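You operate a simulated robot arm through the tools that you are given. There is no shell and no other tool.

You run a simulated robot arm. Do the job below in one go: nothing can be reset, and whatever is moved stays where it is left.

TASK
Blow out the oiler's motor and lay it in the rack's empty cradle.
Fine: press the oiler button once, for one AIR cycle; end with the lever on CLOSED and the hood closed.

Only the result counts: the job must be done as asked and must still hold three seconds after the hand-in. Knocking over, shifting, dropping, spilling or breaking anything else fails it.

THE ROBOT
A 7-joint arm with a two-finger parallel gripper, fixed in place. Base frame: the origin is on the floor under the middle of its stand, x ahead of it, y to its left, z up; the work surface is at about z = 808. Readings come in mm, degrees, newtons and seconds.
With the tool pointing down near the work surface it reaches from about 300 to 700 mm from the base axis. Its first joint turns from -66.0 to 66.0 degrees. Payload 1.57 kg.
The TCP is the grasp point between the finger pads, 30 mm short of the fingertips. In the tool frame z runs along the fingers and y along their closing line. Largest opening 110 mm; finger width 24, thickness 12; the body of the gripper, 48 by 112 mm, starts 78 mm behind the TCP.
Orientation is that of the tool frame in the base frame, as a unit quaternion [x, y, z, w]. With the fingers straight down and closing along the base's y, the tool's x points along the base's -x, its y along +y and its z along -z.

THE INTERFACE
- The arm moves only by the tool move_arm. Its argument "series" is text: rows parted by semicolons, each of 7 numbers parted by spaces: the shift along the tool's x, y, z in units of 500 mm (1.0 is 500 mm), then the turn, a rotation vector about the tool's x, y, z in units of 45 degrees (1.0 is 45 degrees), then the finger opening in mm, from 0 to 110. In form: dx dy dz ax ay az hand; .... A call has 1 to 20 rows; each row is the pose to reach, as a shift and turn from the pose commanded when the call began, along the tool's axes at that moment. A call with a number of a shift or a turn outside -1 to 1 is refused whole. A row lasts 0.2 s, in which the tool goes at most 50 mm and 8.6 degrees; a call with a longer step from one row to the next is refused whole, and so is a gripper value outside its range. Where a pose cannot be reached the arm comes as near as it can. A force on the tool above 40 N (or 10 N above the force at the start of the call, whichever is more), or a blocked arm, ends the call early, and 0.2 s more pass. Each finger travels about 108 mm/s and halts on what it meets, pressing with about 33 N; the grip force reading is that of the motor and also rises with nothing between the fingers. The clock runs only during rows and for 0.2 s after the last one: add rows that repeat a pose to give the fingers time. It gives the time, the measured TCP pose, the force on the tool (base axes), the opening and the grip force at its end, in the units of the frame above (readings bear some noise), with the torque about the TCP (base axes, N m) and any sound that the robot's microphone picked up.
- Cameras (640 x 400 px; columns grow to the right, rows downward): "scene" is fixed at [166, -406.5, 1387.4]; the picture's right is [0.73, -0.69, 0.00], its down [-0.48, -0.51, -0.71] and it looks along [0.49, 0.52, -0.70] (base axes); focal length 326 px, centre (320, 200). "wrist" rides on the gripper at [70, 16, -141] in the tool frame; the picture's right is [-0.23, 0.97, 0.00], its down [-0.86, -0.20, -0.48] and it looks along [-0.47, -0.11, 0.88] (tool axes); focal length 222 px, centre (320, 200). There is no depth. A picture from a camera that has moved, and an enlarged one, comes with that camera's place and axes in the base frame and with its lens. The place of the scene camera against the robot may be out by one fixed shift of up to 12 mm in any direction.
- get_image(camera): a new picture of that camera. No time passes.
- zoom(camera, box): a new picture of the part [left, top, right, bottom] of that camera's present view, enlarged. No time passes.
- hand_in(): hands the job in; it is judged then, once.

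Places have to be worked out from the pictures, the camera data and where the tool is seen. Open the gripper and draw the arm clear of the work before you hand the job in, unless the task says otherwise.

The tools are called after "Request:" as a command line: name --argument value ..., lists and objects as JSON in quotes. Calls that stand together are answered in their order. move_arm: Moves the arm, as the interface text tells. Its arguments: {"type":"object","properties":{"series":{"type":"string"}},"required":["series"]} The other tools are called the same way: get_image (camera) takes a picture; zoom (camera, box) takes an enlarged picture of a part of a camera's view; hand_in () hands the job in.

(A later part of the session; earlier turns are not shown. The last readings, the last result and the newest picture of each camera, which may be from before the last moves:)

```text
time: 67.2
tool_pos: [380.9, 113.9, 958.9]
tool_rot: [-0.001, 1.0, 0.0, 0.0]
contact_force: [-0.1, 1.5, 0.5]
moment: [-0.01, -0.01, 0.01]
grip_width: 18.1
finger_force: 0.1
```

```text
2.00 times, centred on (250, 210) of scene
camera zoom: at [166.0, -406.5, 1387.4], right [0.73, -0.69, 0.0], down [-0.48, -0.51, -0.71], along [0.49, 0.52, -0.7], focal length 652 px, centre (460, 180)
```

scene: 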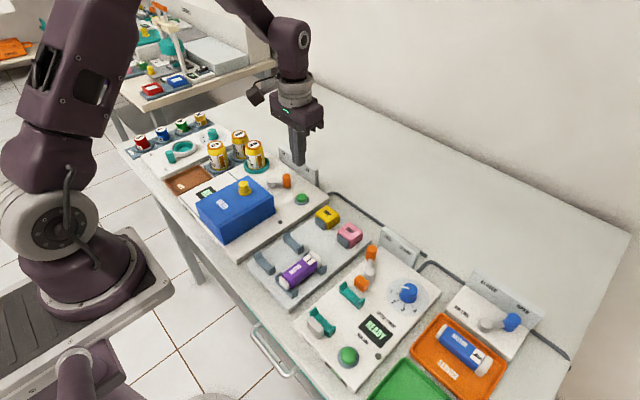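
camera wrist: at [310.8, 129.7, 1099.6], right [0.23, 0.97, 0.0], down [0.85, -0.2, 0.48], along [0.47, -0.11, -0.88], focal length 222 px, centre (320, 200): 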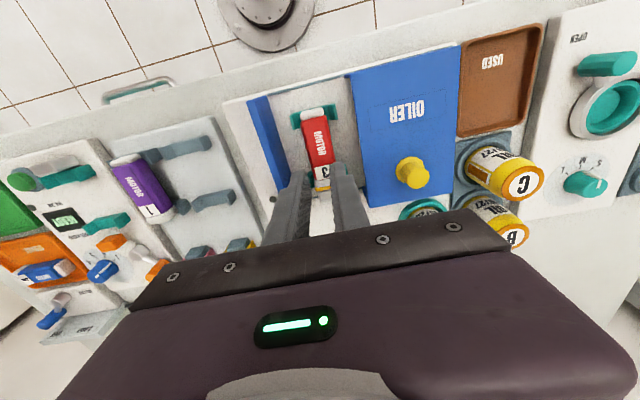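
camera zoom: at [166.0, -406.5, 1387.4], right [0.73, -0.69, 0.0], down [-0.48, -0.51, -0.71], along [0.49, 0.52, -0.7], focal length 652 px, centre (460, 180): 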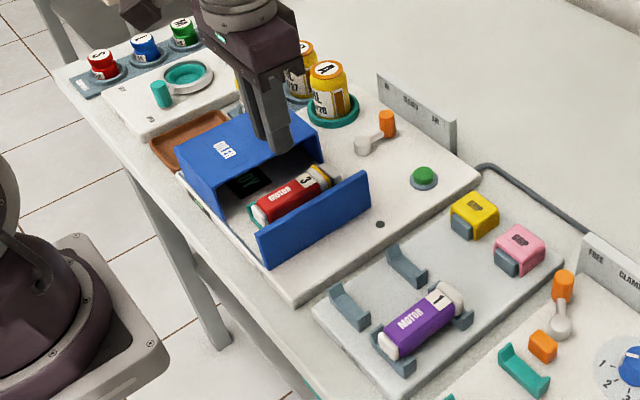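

The grip slipped off during the lift (fingers closed to 18 mm) but the motor is still in the oiler's cradle. I look closely at it before trying again.

Request:
zoom --camera "scene" --box '[205, 175, 285, 245]'

Request:
zoom --camera "wrist" --box '[240, 80, 400, 210]'

Request:
zoom --camera "scene" --box '[270, 190, 380, 310]'

```text
5.71 times, centred on (245, 210) of scene
camera zoom: at [166.0, -406.5, 1387.4], right [0.73, -0.69, 0.0], down [-0.48, -0.51, -0.71], along [0.49, 0.52, -0.7], focal length 1864 px, centre (749, 143)
```

zoom: 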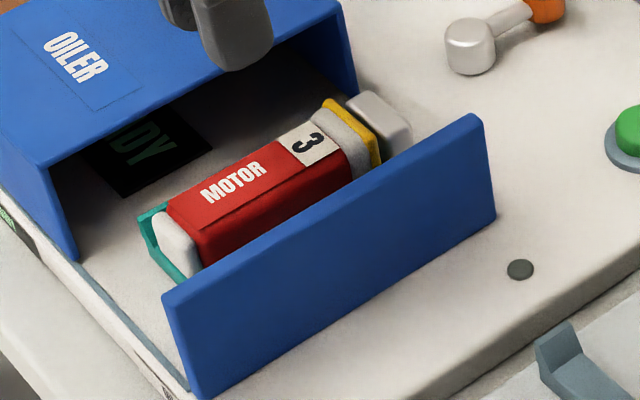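

```text
3.08 times, centred on (320, 145) of wrist
camera zoom: at [310.8, 129.7, 1099.6], right [0.23, 0.97, 0.0], down [0.85, -0.2, 0.48], along [0.47, -0.11, -0.88], focal length 684 px, centre (320, 369)
```

zoom: 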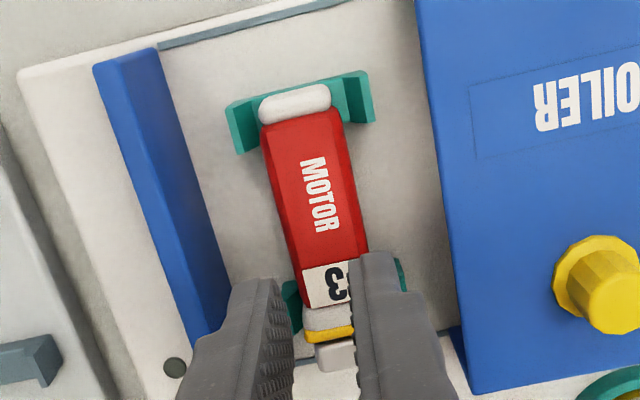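

```text
3.33 times, centred on (325, 250) of scene
camera zoom: at [166.0, -406.5, 1387.4], right [0.73, -0.69, 0.0], down [-0.48, -0.51, -0.71], along [0.49, 0.52, -0.7], focal length 1087 px, centre (303, 33)
```

zoom: 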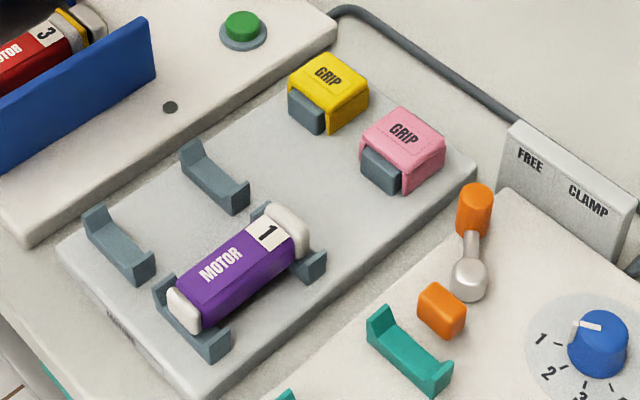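

The motor is seated unchanged. I go down again a little deeper, regrip, and then test the lift in tiny steps while watching the force.

Request:
move_arm --series "0 0 0 0 0 0 44; 0 0.001 0.05 0 0 0 44; 0 0.001 0.1 0 0 0 44; 0 0.001 0.15 0 0 0 44; 0 0.001 0.19 0 0 0 44; 0 0.001 0.202 0 0 0 44; 0 0.001 0.202 0 0 0 44; 0 0.001 0.202 0 0 0 36; 0 0.001 0.202 0 0 0 30; 0 0.001 0.202 0 0 0 24; 0 0.001 0.202 0 0 0 15; 0 0.001 0.202 0 0 0 5; 0 0.001 0.202 0 0 0 0; 0 0.001 0.202 0 0 0 0"

Request:
move_arm --series "0 0 -0.002 0 0 0 0; 0 0 -0.004 0 0 0 0; 0 0 -0.004 0 0 0 0"

Request:
zoom --camera "scene" --box '[205, 175, 285, 245]'

```text
time: 70.2
tool_pos: [382.8, 114.0, 857.9]
tool_rot: [0.0, 1.0, 0.0, 0.001]
contact_force: [0.2, -0.3, 0.2]
moment: [0.01, -0.01, -0.01]
grip_width: 29.4
finger_force: 33.3
```

```text
time: 71.0
tool_pos: [383.1, 114.1, 861.4]
tool_rot: [-0.001, 1.0, 0.0, 0.001]
contact_force: [-0.1, -0.1, -1.4]
moment: [0.01, -0.01, 0.01]
grip_width: 29.0
finger_force: 33.3
```

```text
5.71 times, centred on (245, 210) of scene
camera zoom: at [166.0, -406.5, 1387.4], right [0.73, -0.69, 0.0], down [-0.48, -0.51, -0.71], along [0.49, 0.52, -0.7], focal length 1864 px, centre (749, 143)
```

zoom: 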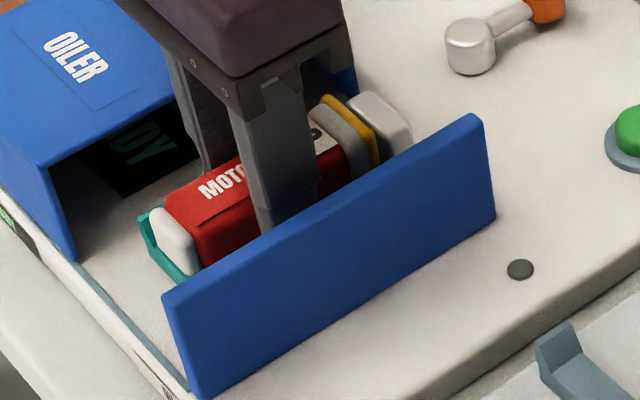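

Only −1.4 N after a 2 mm lift; I lift 4 mm more slowly and check whether the motor follows.

Request:
move_arm --series "0 0 -0.002 0 0 0 0; 0 0 -0.004 0 0 0 0; 0 0 -0.006 0 0 0 0; 0 0 -0.008 0 0 0 0; 0 0 -0.008 0 0 0 0"

Request:
zoom --camera "scene" --box '[205, 175, 285, 245]'

Request:
get_image --camera "wrist"

```text
time: 72.2
tool_pos: [383.8, 114.9, 865.3]
tool_rot: [0.0, 1.0, 0.0, 0.001]
contact_force: [-0.1, 0.2, -0.5]
moment: [0.02, -0.02, -0.03]
grip_width: 29.1
finger_force: 33.1
```

```text
5.71 times, centred on (245, 210) of scene
camera zoom: at [166.0, -406.5, 1387.4], right [0.73, -0.69, 0.0], down [-0.48, -0.51, -0.71], along [0.49, 0.52, -0.7], focal length 1864 px, centre (749, 143)
```

zoom: 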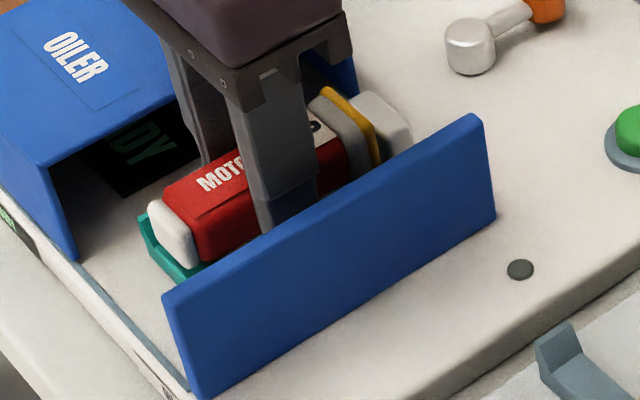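

```text
taken
camera wrist: at [311.7, 129.9, 1005.0], right [0.23, 0.97, 0.0], down [0.85, -0.2, 0.48], along [0.47, -0.11, -0.88], focal length 222 px, centre (320, 200)
```

wrist: 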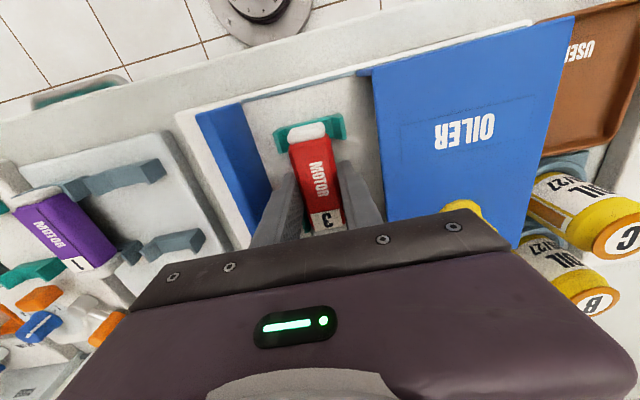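

The motor seems to follow, at least partly. I hold still for a second and compare pictures to see if it creeps in the grip.

Request:
zoom --camera "wrist" --box '[260, 100, 380, 240]'

Request:
move_arm --series "0 0 0 0 0 0 0; 0 0 0 0 0 0 0; 0 0 0 0 0 0 0; 0 0 0 0 0 0 0; 0 0 0 0 0 0 0; 0 0 0 0 0 0 0; 0 0 0 0 0 0 0; 0 0 0 0 0 0 0"

Request:
zoom --camera "wrist" --box '[260, 100, 380, 240]'

Request:
zoom --camera "scene" --box '[205, 175, 285, 245]'

```text
2.86 times, centred on (320, 170) of wrist
camera zoom: at [311.7, 129.9, 1005.0], right [0.23, 0.97, 0.0], down [0.85, -0.2, 0.48], along [0.47, -0.11, -0.88], focal length 635 px, centre (320, 286)
```

zoom: 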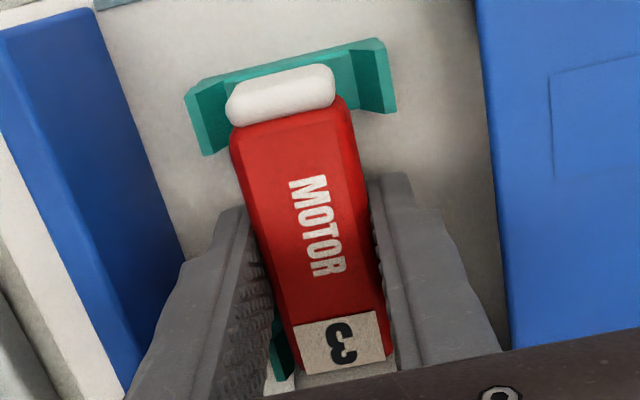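

```text
time: 74.0
tool_pos: [382.0, 114.4, 865.2]
tool_rot: [-0.001, 1.0, 0.0, 0.001]
contact_force: [1.2, 0.1, -0.7]
moment: [0.03, -0.01, 0.01]
grip_width: 29.5
finger_force: 33.1
```

```text
2.86 times, centred on (320, 170) of wrist
camera zoom: at [311.6, 129.9, 1005.0], right [0.23, 0.97, 0.0], down [0.85, -0.2, 0.48], along [0.47, -0.11, -0.88], focal length 635 px, centre (320, 286)
```

zoom: 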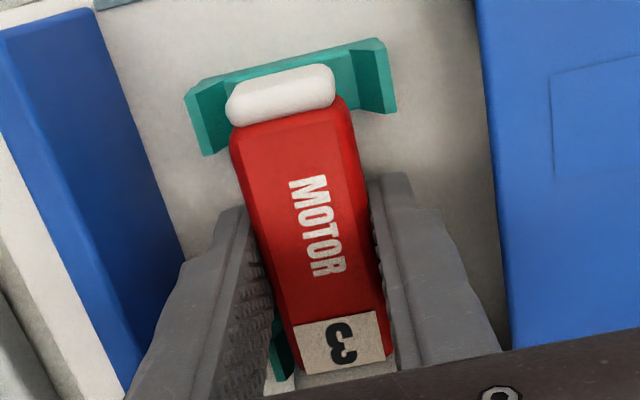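

```text
5.71 times, centred on (245, 210) of scene
camera zoom: at [166.0, -406.5, 1387.4], right [0.73, -0.69, 0.0], down [-0.48, -0.51, -0.71], along [0.49, 0.52, -0.7], focal length 1864 px, centre (749, 143)
```

zoom: 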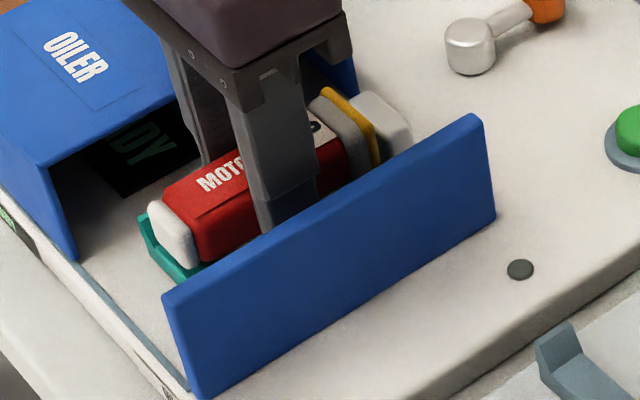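

No creep while holding. I lift another 12 mm at 10 mm/s and check again.

Request:
move_arm --series "0 0 -0.004 0 0 0 0; 0 0 -0.008 0 0 0 0; 0 0 -0.012 0 0 0 0; 0 0 -0.016 0 0 0 0; 0 0 -0.02 0 0 0 0; 0 0 -0.024 0 0 0 0; 0 0 -0.024 0 0 0 0"

Request:
zoom --camera "wrist" --box '[260, 100, 380, 240]'

Request:
zoom --camera "scene" --box '[205, 175, 285, 245]'

```text
time: 75.6
tool_pos: [382.3, 114.3, 877.6]
tool_rot: [-0.001, 1.0, 0.0, 0.0]
contact_force: [0.8, 0.2, -0.5]
moment: [-0.02, -0.01, -0.01]
grip_width: 29.3
finger_force: 33.0
```

```text
2.86 times, centred on (320, 170) of wrist
camera zoom: at [311.5, 130.2, 1017.0], right [0.23, 0.97, 0.0], down [0.85, -0.2, 0.48], along [0.47, -0.11, -0.88], focal length 635 px, centre (320, 286)
```

zoom: 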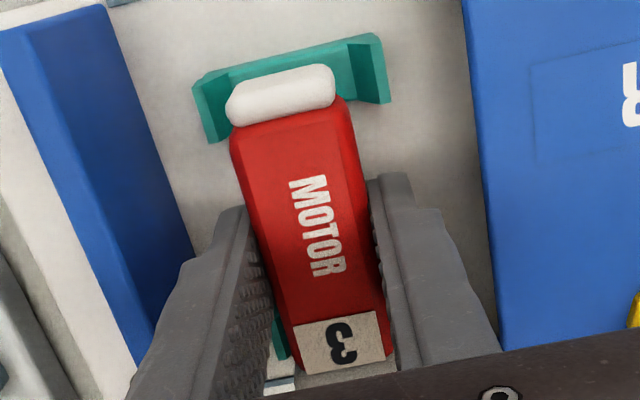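

```text
5.71 times, centred on (245, 210) of scene
camera zoom: at [166.0, -406.5, 1387.4], right [0.73, -0.69, 0.0], down [-0.48, -0.51, -0.71], along [0.49, 0.52, -0.7], focal length 1864 px, centre (749, 143)
```

zoom: 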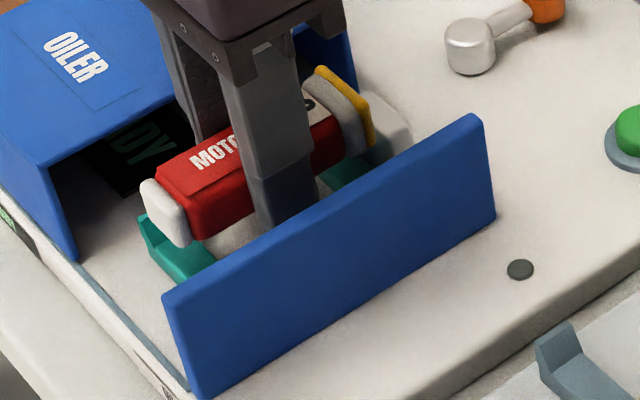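

Now the motor rises with the tool with no relative slip (the light block left behind is the oiler's nozzle). I continue lifting at 20 mm/s to clear the plate.

Request:
move_arm --series "0 0 -0.006 0 0 0 0; 0 0 -0.012 0 0 0 0; 0 0 -0.018 0 0 0 0; 0 0 -0.024 0 0 0 0; 0 0 -0.031 0 0 0 0; 0 0 -0.038 0 0 0 0; 0 0 -0.045 0 0 0 0; 0 0 -0.052 0 0 0 0; 0 0 -0.059 0 0 0 0; 0 0 -0.066 0 0 0 0; 0 0 -0.073 0 0 0 0; 0 0 -0.08 0 0 0 0; 0 0 -0.086 0 0 0 0; 0 0 -0.092 0 0 0 0; 0 0 -0.097 0 0 0 0; 0 0 -0.1 0 0 0 0; 0 0 -0.1 0 0 0 0"

Request:
zoom --camera "wrist" --box '[260, 100, 380, 240]'

Request:
get_image --camera "wrist"

Request:
zoom --camera "scene" --box '[180, 120, 340, 290]'

```text
time: 79.2
tool_pos: [381.9, 116.0, 926.4]
tool_rot: [0.0, 1.0, 0.0, 0.001]
contact_force: [0.3, -0.2, -1.8]
moment: [0.01, 0.0, 0.01]
grip_width: 29.1
finger_force: 32.5
```

```text
2.86 times, centred on (320, 170) of wrist
camera zoom: at [310.9, 130.9, 1067.1], right [0.23, 0.97, 0.0], down [0.85, -0.2, 0.48], along [0.47, -0.11, -0.88], focal length 635 px, centre (320, 286)
```

zoom: 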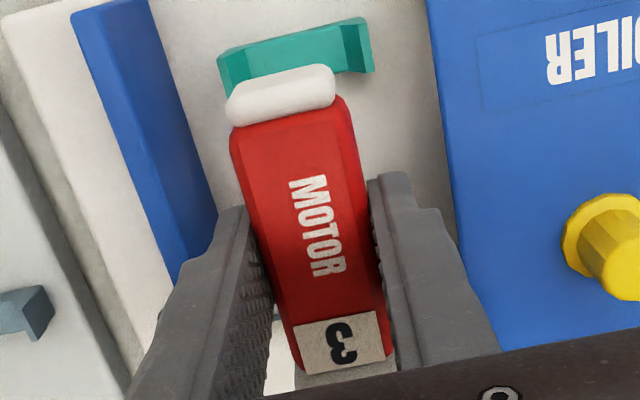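

```text
taken
camera wrist: at [310.9, 130.9, 1067.1], right [0.23, 0.97, 0.0], down [0.85, -0.2, 0.48], along [0.47, -0.11, -0.88], focal length 222 px, centre (320, 200)
```

wrist: 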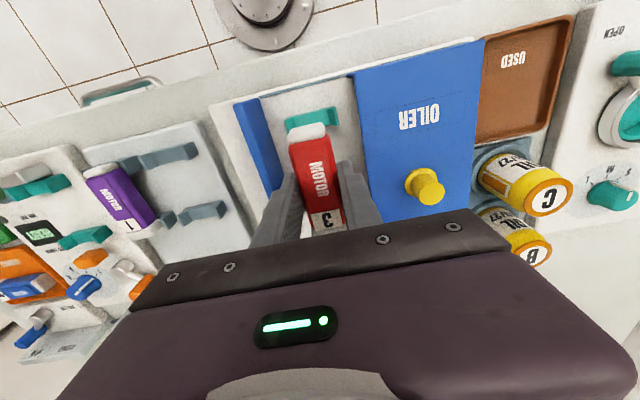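

```text
2.35 times, centred on (260, 205) of scene
camera zoom: at [166.0, -406.5, 1387.4], right [0.73, -0.69, 0.0], down [-0.48, -0.51, -0.71], along [0.49, 0.52, -0.7], focal length 767 px, centre (461, 188)
```

zoom: 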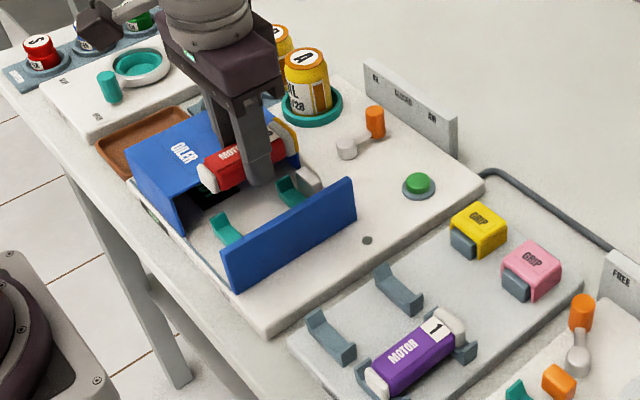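

The motor is held firmly. I carry it in -y to above the rack's empty cradle at y ≈ -46, smoothly.

Request:
move_arm --series "0 -0.006 0 0 0 0 0; 0 -0.02 0 0 0 0 0; 0 -0.04 0 0 0 0 0; 0 -0.064 0 0 0 0 0; 0 -0.09 0 0 0 0 0; 0 -0.118 0 0 0 0 0; 0 -0.146 0 0 0 0 0; 0 -0.174 0 0 0 0 0; 0 -0.202 0 0 0 0 0; 0 -0.23 0 0 0 0 0; 0 -0.256 0 0 0 0 0; 0 -0.28 0 0 0 0 0; 0 -0.3 0 0 0 0 0; 0 -0.314 0 0 0 0 0; 0 -0.321 0 0 0 0 0; 0 -0.323 0 0 0 0 0; 0 -0.323 0 0 0 0 0"

Request:
get_image --camera "wrist"

Request:
zoom --camera "wrist" --box '[260, 100, 380, 240]'

Request:
zoom --camera "scene" --box '[220, 150, 380, 320]'

```text
time: 82.8
tool_pos: [383.3, -46.9, 927.6]
tool_rot: [-0.001, 1.0, 0.001, 0.001]
contact_force: [0.3, 1.0, 0.2]
moment: [0.01, 0.02, 0.0]
grip_width: 29.2
finger_force: 32.5
```

```text
taken
camera wrist: at [311.6, -30.8, 1067.2], right [0.23, 0.97, 0.0], down [0.85, -0.2, 0.48], along [0.47, -0.11, -0.88], focal length 222 px, centre (320, 200)
```

wrist: 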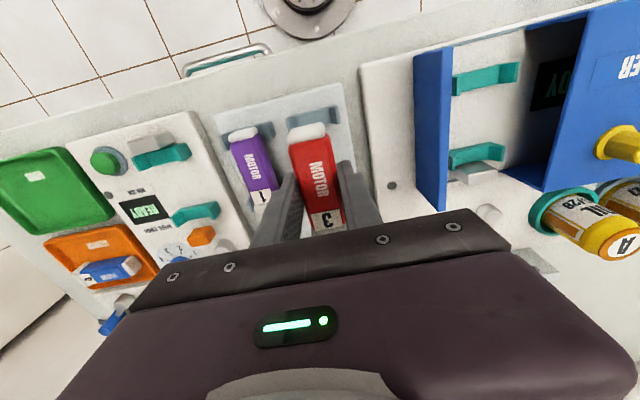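

```text
2.86 times, centred on (320, 170) of wrist
camera zoom: at [311.6, -30.8, 1067.2], right [0.23, 0.97, 0.0], down [0.85, -0.2, 0.48], along [0.47, -0.11, -0.88], focal length 635 px, centre (320, 286)
```

zoom: 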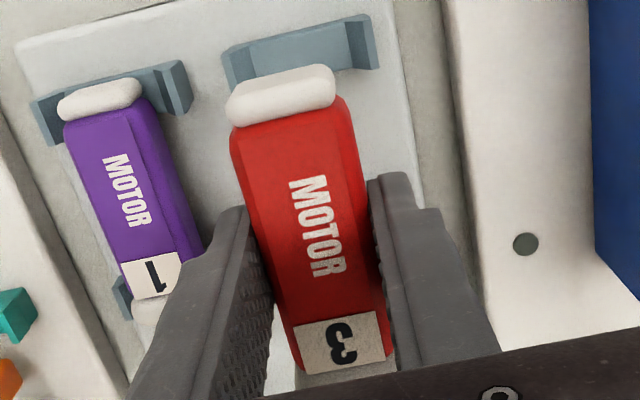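

```text
2.35 times, centred on (300, 235) of scene
camera zoom: at [166.0, -406.5, 1387.4], right [0.73, -0.69, 0.0], down [-0.48, -0.51, -0.71], along [0.49, 0.52, -0.7], focal length 767 px, centre (367, 118)
```

zoom: 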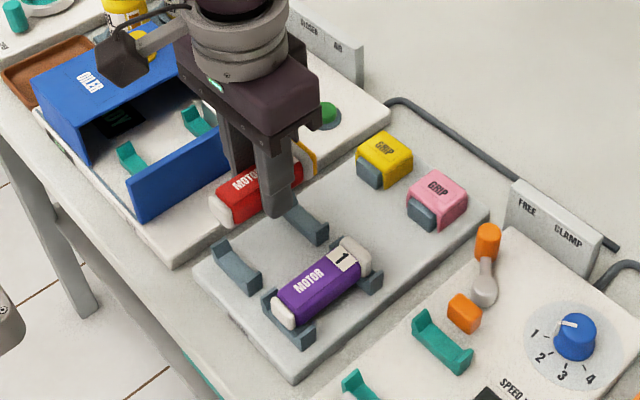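

The motor hangs over the empty cradle. I zoom in on both this and neighbouring cradle to align precisely.

Request:
zoom --camera "wrist" --box '[210, 90, 350, 160]'

Request:
zoom --camera "scene" --box '[260, 200, 340, 300]'

```text
4.57 times, centred on (280, 125) of wrist
camera zoom: at [311.6, -30.8, 1067.2], right [0.23, 0.97, 0.0], down [0.85, -0.2, 0.48], along [0.47, -0.11, -0.88], focal length 1015 px, centre (503, 543)
```

zoom: 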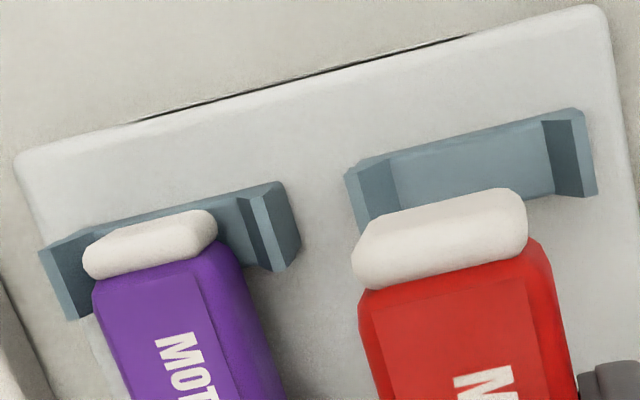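

```text
4.00 times, centred on (300, 250) of scene
camera zoom: at [166.0, -406.5, 1387.4], right [0.73, -0.69, 0.0], down [-0.48, -0.51, -0.71], along [0.49, 0.52, -0.7], focal length 1305 px, centre (400, 0)
```

zoom: 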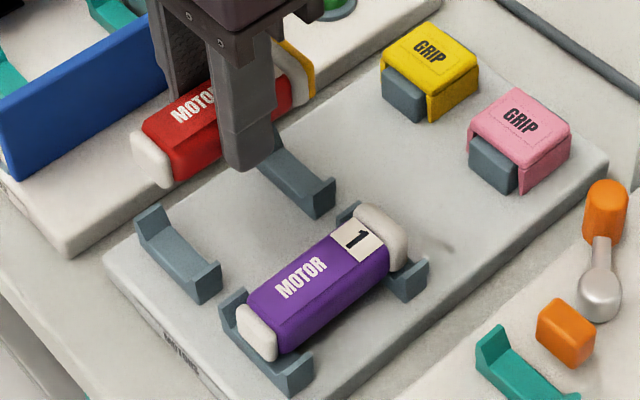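

Rack cradle centre comes out at y≈-46.0, so I correct +0.7 mm in y and +1 mm in x, and lower the motor to a few mm above the cradle.

Request:
move_arm --series "-0.001 0.0007 0.002 0 0 0 0; -0.002 0.0014 0.008 0 0 0 0; -0.002 0.0014 0.016 0 0 0 0; -0.002 0.0014 0.026 0 0 0 0; -0.002 0.0014 0.036 0 0 0 0; -0.002 0.0014 0.046 0 0 0 0; -0.002 0.0014 0.056 0 0 0 0; -0.002 0.0014 0.066 0 0 0 0; -0.002 0.0014 0.076 0 0 0 0; -0.002 0.0014 0.086 0 0 0 0; -0.002 0.0014 0.096 0 0 0 0; -0.002 0.0014 0.104 0 0 0 0; -0.002 0.0014 0.11 0 0 0 0; -0.002 0.0014 0.114 0 0 0 0; -0.002 0.0014 0.116 0 0 0 0; -0.002 0.0014 0.116 0 0 0 0"

Request:
zoom --camera "wrist" --box '[240, 90, 380, 190]'

Request:
zoom --camera "scene" --box '[230, 190, 340, 300]'

```text
time: 86.2
tool_pos: [383.4, -45.8, 869.1]
tool_rot: [-0.002, 1.0, 0.0, 0.001]
contact_force: [-0.3, 0.1, -1.8]
moment: [0.0, -0.02, 0.02]
grip_width: 29.3
finger_force: 33.9
```

```text
4.00 times, centred on (310, 140) of wrist
camera zoom: at [312.7, -30.2, 1008.9], right [0.23, 0.97, 0.0], down [0.85, -0.2, 0.48], along [0.47, -0.11, -0.88], focal length 888 px, centre (360, 440)
```

zoom: 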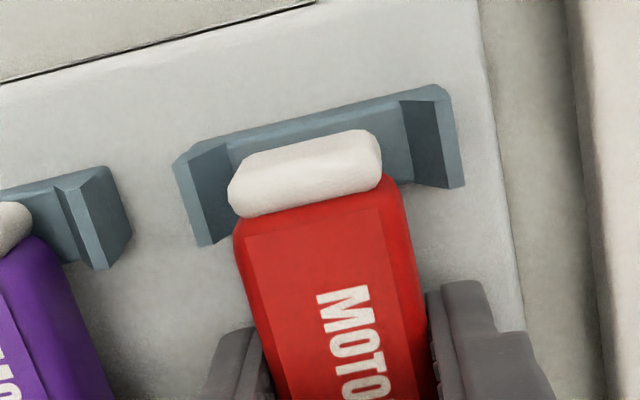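

```text
3.64 times, centred on (285, 245) of scene
camera zoom: at [166.0, -406.5, 1387.4], right [0.73, -0.69, 0.0], down [-0.48, -0.51, -0.71], along [0.49, 0.52, -0.7], focal length 1186 px, centre (447, 36)
```

zoom: 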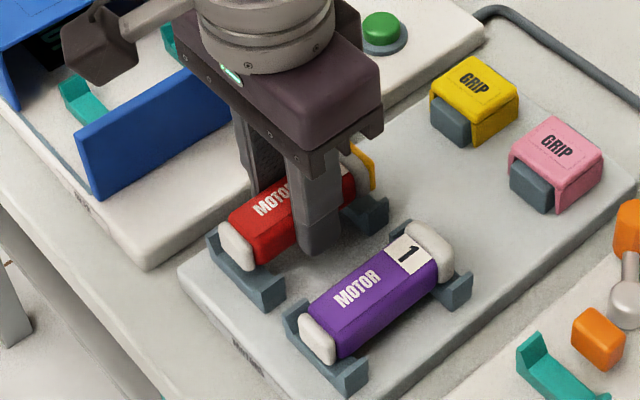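

Alignment is good; a -0.6 mm y trim centres it. I lower in 1 mm steps and watch the vertical force.

Request:
move_arm --series "0 -0.0012 0.002 0 0 0 0; 0 -0.0012 0.004 0 0 0 0; 0 -0.0012 0.006 0 0 0 0; 0 -0.0012 0.008 0 0 0 0; 0 -0.0012 0.01 0 0 0 0; 0 -0.0012 0.012 0 0 0 0; 0 -0.0012 0.012 0 0 0 0"

Request:
zoom --camera "scene" --box '[230, 190, 340, 300]'

Request:
zoom --camera "wrist" --box '[240, 90, 380, 190]'

```text
time: 87.8
tool_pos: [383.5, -45.9, 864.2]
tool_rot: [-0.001, 1.0, 0.001, 0.001]
contact_force: [-0.1, 0.0, -0.7]
moment: [0.05, 0.05, 0.0]
grip_width: 29.2
finger_force: 32.9
```

```text
3.64 times, centred on (285, 245) of scene
camera zoom: at [166.0, -406.5, 1387.4], right [0.73, -0.69, 0.0], down [-0.48, -0.51, -0.71], along [0.49, 0.52, -0.7], focal length 1186 px, centre (447, 36)
```

zoom: 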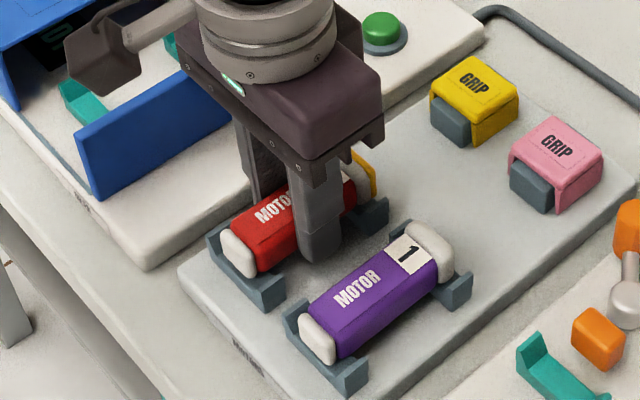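

```text
4.00 times, centred on (310, 140) of wrist
camera zoom: at [312.7, -30.6, 1002.8], right [0.23, 0.97, 0.0], down [0.85, -0.2, 0.48], along [0.47, -0.11, -0.88], focal length 888 px, centre (360, 440)
```

zoom: 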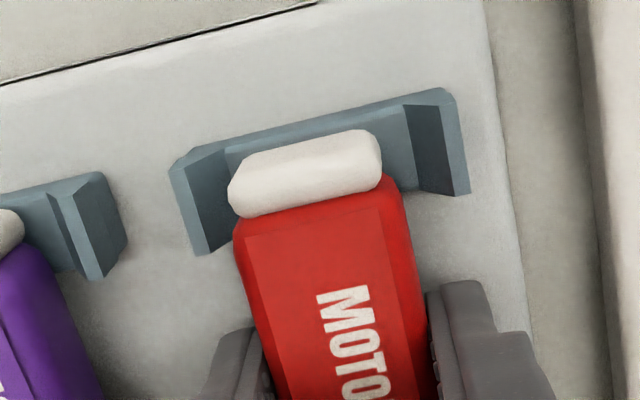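

No contact yet at TCP z≈862; the motor is still some mm above the channel. I lower 5 mm more in steps.

Request:
move_arm --series "0 0 0.002 0 0 0 0; 0 0 0.004 0 0 0 0; 0 0 0.006 0 0 0 0; 0 0 0.008 0 0 0 0; 0 0 0.01 0 0 0 0; 0 0 0.01 0 0 0 0"

Request:
zoom --camera "scene" --box '[230, 190, 340, 300]'

Request:
zoom --camera "wrist" --box '[240, 90, 380, 190]'

```text
time: 89.2
tool_pos: [384.4, -46.2, 858.4]
tool_rot: [-0.001, 1.0, 0.0, 0.001]
contact_force: [-1.3, 0.4, 26.8]
moment: [-0.03, 0.31, 0.02]
grip_width: 29.1
finger_force: 33.2
```

```text
3.64 times, centred on (285, 245) of scene
camera zoom: at [165.6, -406.4, 1387.5], right [0.73, -0.69, 0.0], down [-0.48, -0.51, -0.71], along [0.49, 0.52, -0.7], focal length 1186 px, centre (447, 36)
```

zoom: 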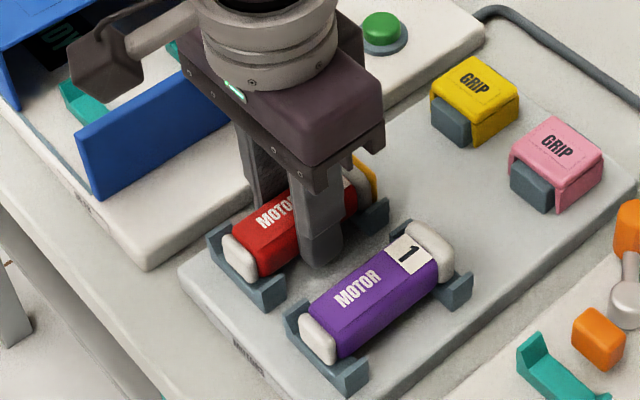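

```text
4.00 times, centred on (310, 140) of wrist
camera zoom: at [312.5, -30.9, 998.2], right [0.23, 0.97, 0.0], down [0.85, -0.2, 0.48], along [0.47, -0.11, -0.88], focal length 888 px, centre (360, 440)
```

zoom: 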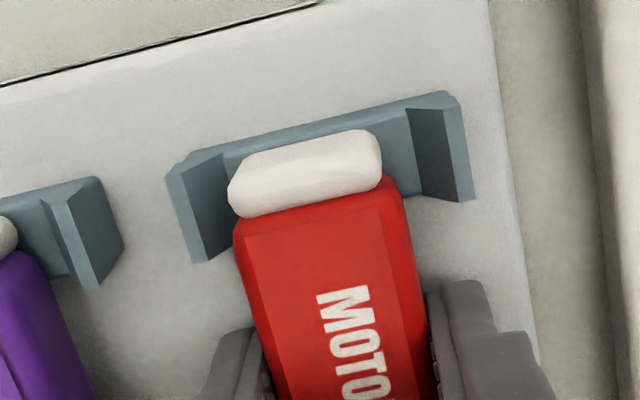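

Contact at TCP z≈857 (27 N), front end slightly first; the motor sits as low in the cradle as its neighbour. I unload slightly and open the fingers gently.

Request:
move_arm --series "0 0 -0.0008 0 0 0 0; 0 0 -0.0008 0 0 0 10; 0 0 -0.0008 0 0 0 20; 0 0 -0.0008 0 0 0 28; 0 0 -0.0008 0 0 0 31; 0 0 -0.0008 0 0 0 34; 0 0 -0.0008 0 0 0 38; 0 0 -0.0008 0 0 0 44; 0 0 -0.0008 0 0 0 48; 0 0 -0.0008 0 0 0 48"

Request:
zoom --camera "scene" --box '[230, 190, 340, 300]'

Request:
get_image --camera "wrist"

```text
time: 91.4
tool_pos: [384.5, -45.9, 859.6]
tool_rot: [-0.001, 1.0, 0.0, 0.002]
contact_force: [0.2, -0.3, 0.1]
moment: [-0.01, -0.01, 0.0]
grip_width: 47.8
finger_force: 0.1
```

```text
3.64 times, centred on (285, 245) of scene
camera zoom: at [166.0, -406.5, 1387.4], right [0.73, -0.69, 0.0], down [-0.48, -0.51, -0.71], along [0.49, 0.52, -0.7], focal length 1186 px, centre (447, 36)
```

zoom: 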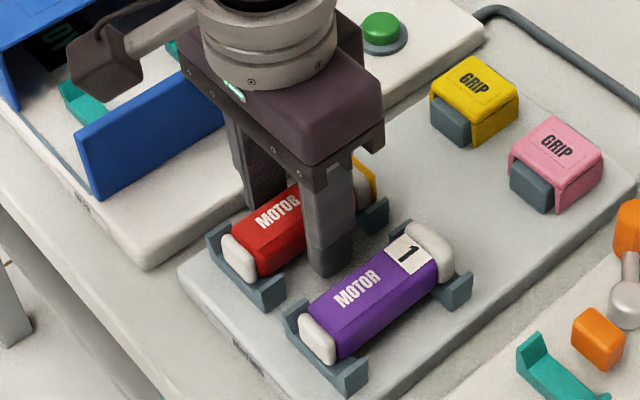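

```text
taken
camera wrist: at [312.6, -30.8, 998.6], right [0.23, 0.97, 0.0], down [0.85, -0.2, 0.48], along [0.47, -0.11, -0.88], focal length 222 px, centre (320, 200)
```

wrist: 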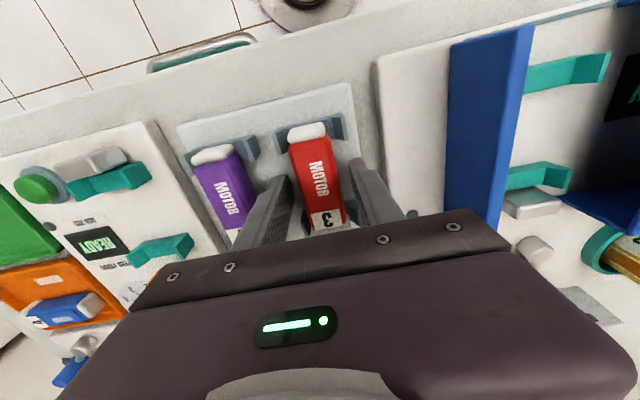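

Motor released and resting in the cradle. I rise straight up and look at it.

Request:
move_arm --series "0 0 -0.01 0 0 0 48; 0 0 -0.03 0 0 0 48; 0 0 -0.06 0 0 0 48; 0 0 -0.1 0 0 0 48; 0 0 -0.15 0 0 0 48; 0 0 -0.2 0 0 0 48; 0 0 -0.22 0 0 0 48"

Request:
get_image --camera "wrist"

Request:
zoom --camera "wrist" --box '[200, 90, 380, 230]'

Request:
zoom --camera "scene" --box '[230, 190, 340, 300]'

```text
time: 93.0
tool_pos: [382.9, -46.2, 969.2]
tool_rot: [0.0, 1.0, 0.0, 0.001]
contact_force: [0.2, 0.1, 0.0]
moment: [-0.01, -0.02, 0.0]
grip_width: 48.0
finger_force: 0.1
```

```text
taken
camera wrist: at [313.3, -30.8, 1109.4], right [0.23, 0.97, 0.0], down [0.85, -0.2, 0.48], along [0.47, -0.11, -0.88], focal length 222 px, centre (320, 200)
```

wrist: 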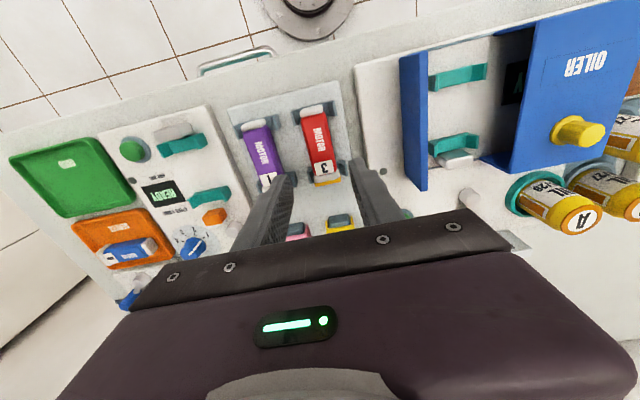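

```text
2.86 times, centred on (290, 160) of wrist
camera zoom: at [313.3, -30.8, 1109.4], right [0.23, 0.97, 0.0], down [0.85, -0.2, 0.48], along [0.47, -0.11, -0.88], focal length 635 px, centre (406, 314)
```

zoom: 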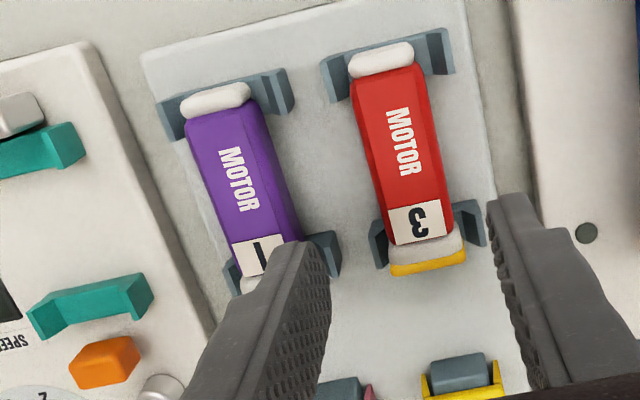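

```text
3.64 times, centred on (285, 245) of scene
camera zoom: at [166.0, -406.5, 1387.4], right [0.73, -0.69, 0.0], down [-0.48, -0.51, -0.71], along [0.49, 0.52, -0.7], focal length 1186 px, centre (447, 36)
```

zoom: 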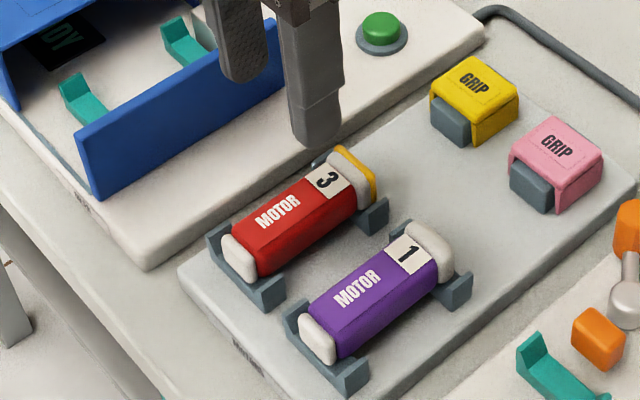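

Motor 3 lies well in the rack cradle beside motor 1. Now I close the hood: moving to the +y side of the knob (knob at y≈204) with closed fingers.

Request:
move_arm --series "-0.005 0.03 0 0 0 0 40; -0.015 0.1 0 0 0 0 20; -0.025 0.18 0 0 0 0 0; -0.035 0.26 0 0 0 0 0; -0.045 0.34 0 0 0 0 0; -0.055 0.42 0 0 0 0 0; -0.065 0.5 0 0 0 0 0; -0.065 0.55 0 0 0 0 0; -0.065 0.566 0 0 0 0 0; -0.065 0.566 0 0 0 0 0"

Request:
get_image --camera "wrist"

Request:
get_image --camera "scene"

```text
time: 95.2
tool_pos: [415.9, 236.5, 969.0]
tool_rot: [-0.001, 1.0, 0.0, 0.001]
contact_force: [-0.4, 0.3, 0.1]
moment: [-0.01, 0.02, -0.02]
grip_width: 0.1
finger_force: 21.1
```

```text
taken
camera wrist: at [345.9, 253.0, 1109.2], right [0.23, 0.97, 0.0], down [0.85, -0.2, 0.48], along [0.47, -0.11, -0.88], focal length 222 px, centre (320, 200)
```

wrist: 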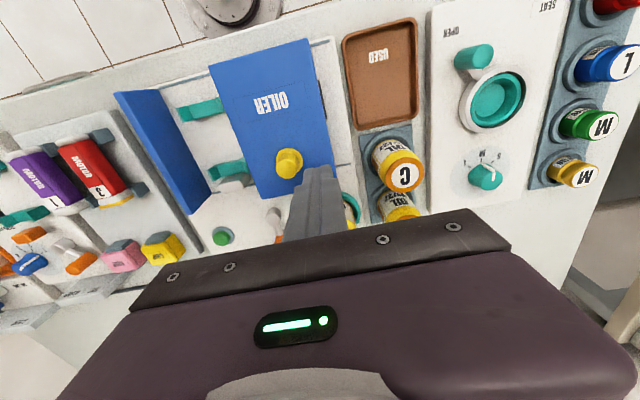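

```text
taken
```

scene: 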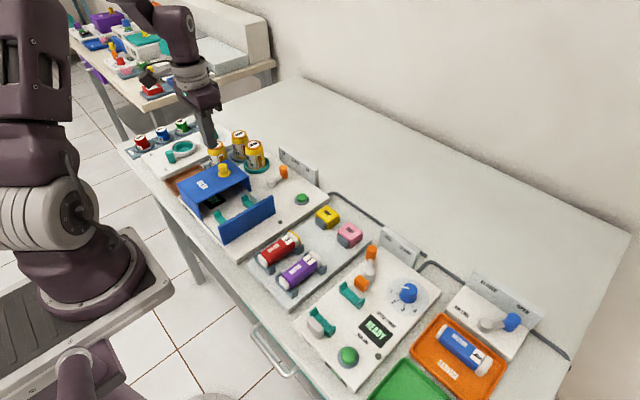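

Knob at y≈205, fingers clear on its +y side. I descend to tip height ≈ 879.

Request:
move_arm --series "0 0 0.04 0 0 0 0; 0 0 0.08 0 0 0 0; 0 0 0.118 0 0 0 0; 0 0 0.118 0 0 0 0"

Request:
zoom --camera "wrist" --box '[220, 60, 420, 240]'

```text
time: 96.2
tool_pos: [416.8, 237.5, 910.1]
tool_rot: [0.0, 1.0, 0.0, 0.001]
contact_force: [-0.4, -0.2, -0.8]
moment: [-0.01, -0.01, -0.01]
grip_width: 0.0
finger_force: 21.5
```

```text
2.22 times, centred on (320, 150) of wrist
camera zoom: at [345.1, 253.1, 1050.1], right [0.23, 0.97, 0.0], down [0.85, -0.2, 0.48], along [0.47, -0.11, -0.88], focal length 494 px, centre (320, 311)
```

zoom: 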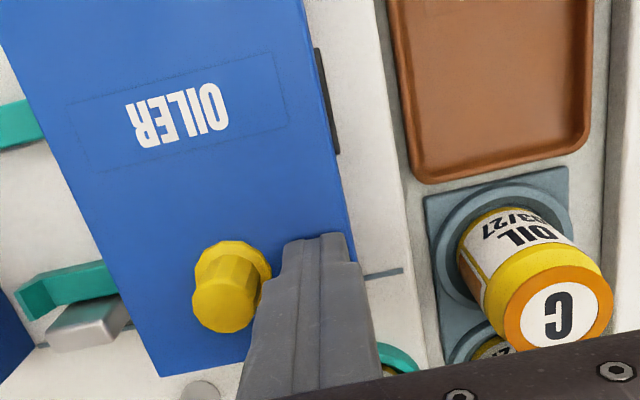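

I push the hood toward -y at about 20 mm/s for 80 mm.

Request:
move_arm --series "0 -0.008 0 0 0 0 0; 0 -0.016 0 0 0 0 0; 0 -0.024 0 0 0 0 0; 0 -0.032 0 0 0 0 0; 0 -0.04 0 0 0 0 0; 0 -0.048 0 0 0 0 0; 0 -0.056 0 0 0 0 0; 0 -0.064 0 0 0 0 0; 0 -0.072 0 0 0 0 0; 0 -0.08 0 0 0 0 0; 0 -0.088 0 0 0 0 0; 0 -0.096 0 0 0 0 0; 0 -0.104 0 0 0 0 0; 0 -0.112 0 0 0 0 0; 0 -0.12 0 0 0 0 0; 0 -0.128 0 0 0 0 0; 0 -0.136 0 0 0 0 0; 0 -0.144 0 0 0 0 0; 0 -0.152 0 0 0 0 0; 0 -0.16 0 0 0 0 0"

Request:
get_image --camera "wrist"

Request:
zoom --camera "scene" --box '[160, 110, 310, 260]'

```text
time: 100.4
tool_pos: [415.1, 156.0, 909.6]
tool_rot: [-0.001, 1.0, 0.0, 0.001]
contact_force: [0.3, 1.2, 0.4]
moment: [-0.02, 0.0, 0.0]
grip_width: 0.1
finger_force: 21.3
```

```text
taken
camera wrist: at [344.8, 172.0, 1049.7], right [0.23, 0.97, 0.0], down [0.85, -0.2, 0.48], along [0.47, -0.11, -0.88], focal length 222 px, centre (320, 200)
```

wrist: 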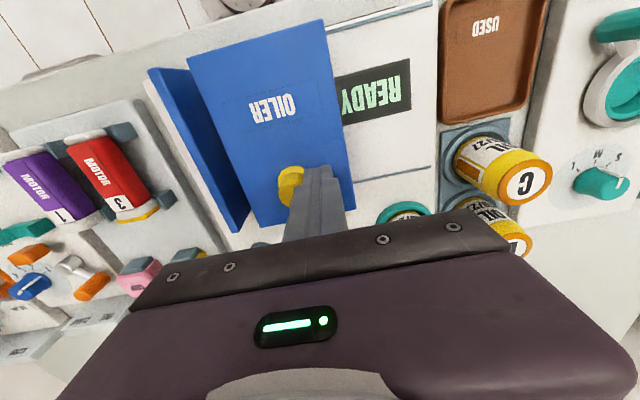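

```text
2.67 times, centred on (235, 185) of scene
camera zoom: at [166.0, -406.5, 1387.4], right [0.73, -0.69, 0.0], down [-0.48, -0.51, -0.71], along [0.49, 0.52, -0.7], focal length 870 px, centre (547, 240)
```

zoom: 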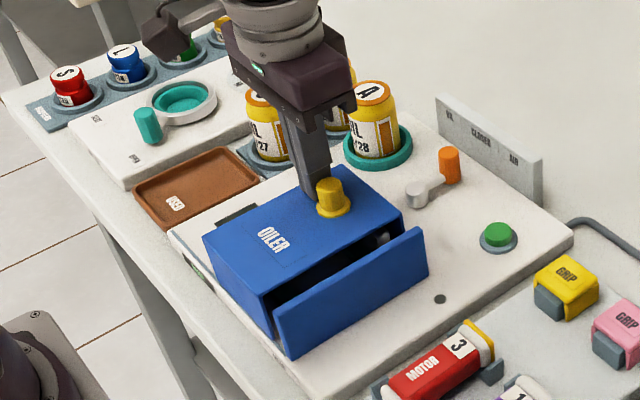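

About 18 mm remain. I push on in 2 mm steps until it meets the plate.

Request:
move_arm --series "0 -0.005 0 0 0 0 0; 0 -0.01 0 0 0 0 0; 0 -0.015 0 0 0 0 0; 0 -0.02 0 0 0 0 0; 0 -0.025 0 0 0 0 0; 0 -0.029 0 0 0 0 0; 0 -0.033 0 0 0 0 0; 0 -0.036 0 0 0 0 0; 0 -0.039 0 0 0 0 0; 0 -0.041 0 0 0 0 0; 0 -0.043 0 0 0 0 0"

Request:
zoom --camera "scene" --box '[160, 110, 310, 260]'

Request:
get_image --camera "wrist"

```text
time: 102.8
tool_pos: [417.0, 136.1, 909.6]
tool_rot: [-0.001, 1.0, 0.001, 0.001]
contact_force: [0.1, 6.5, 4.8]
moment: [0.07, -0.02, -0.01]
grip_width: 0.2
finger_force: 20.8
```

```text
2.67 times, centred on (235, 185) of scene
camera zoom: at [165.9, -406.4, 1387.4], right [0.73, -0.69, 0.0], down [-0.48, -0.51, -0.71], along [0.49, 0.52, -0.7], focal length 870 px, centre (547, 240)
```

zoom: 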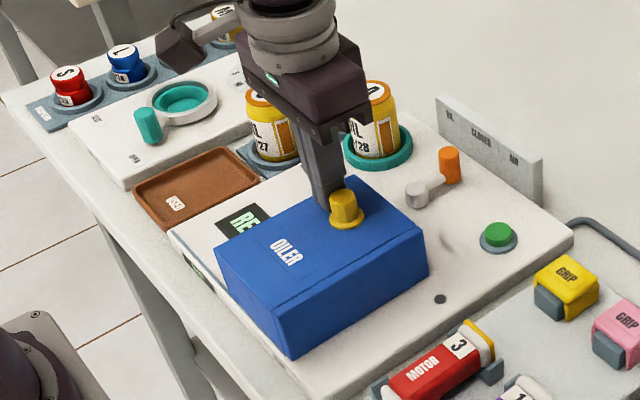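

```text
taken
camera wrist: at [345.0, 151.5, 1049.6], right [0.22, 0.97, 0.0], down [0.85, -0.2, 0.48], along [0.47, -0.11, -0.88], focal length 222 px, centre (320, 200)
```

wrist: 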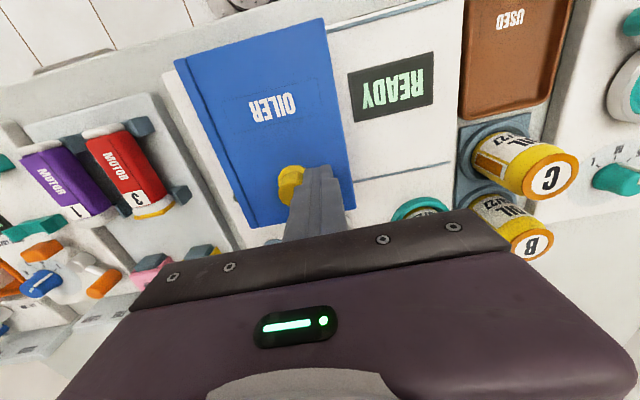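

It meets the plate (6.5 N). I press 0.6 mm more to make sure, then back off slowly and rise.

Request:
move_arm --series "0 -0.0012 0 0 0 0 0; 0 -0.0012 0 0 0 0 0; 0 0 0 0 0 0 0; 0 0.001 0 0 0 0 0; 0 0.002 0 0 0 0 0; 0 0.003 0 0 0 0 0; 0 0.004 0 0 0 0 0; 0 0.006 0 0 0 0 0; 0 0.01 0 0 0 0 0; 0 0.02 0 0 0 0 0; 0 0.03 -0.04 0 0 0 0; 0 0.03 -0.12 0 0 0 0; 0 0.03 -0.18 0 0 0 0"

Request:
zoom --camera "scene" --box '[160, 140, 340, 300]'

Request:
get_image --camera "wrist"

```text
time: 105.6
tool_pos: [415.2, 149.1, 999.7]
tool_rot: [0.0, 1.0, 0.0, 0.0]
contact_force: [0.0, -0.3, -0.4]
moment: [0.0, 0.01, -0.01]
grip_width: 0.1
finger_force: 21.6
```

```text
2.50 times, centred on (250, 220) of scene
camera zoom: at [166.0, -406.5, 1387.4], right [0.73, -0.69, 0.0], down [-0.48, -0.51, -0.71], along [0.49, 0.52, -0.7], focal length 815 px, centre (495, 150)
```

zoom: 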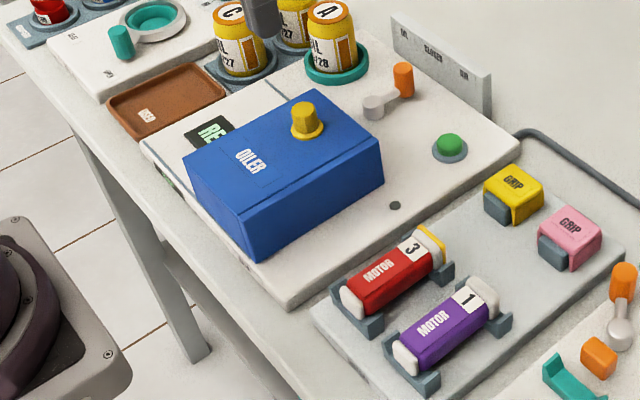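

```text
taken
camera wrist: at [343.8, 165.0, 1140.1], right [0.23, 0.97, 0.0], down [0.86, -0.2, 0.48], along [0.47, -0.11, -0.88], focal length 222 px, centre (320, 200)
```

wrist: 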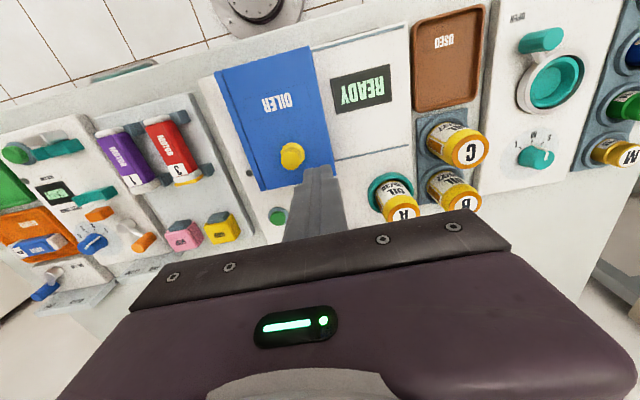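

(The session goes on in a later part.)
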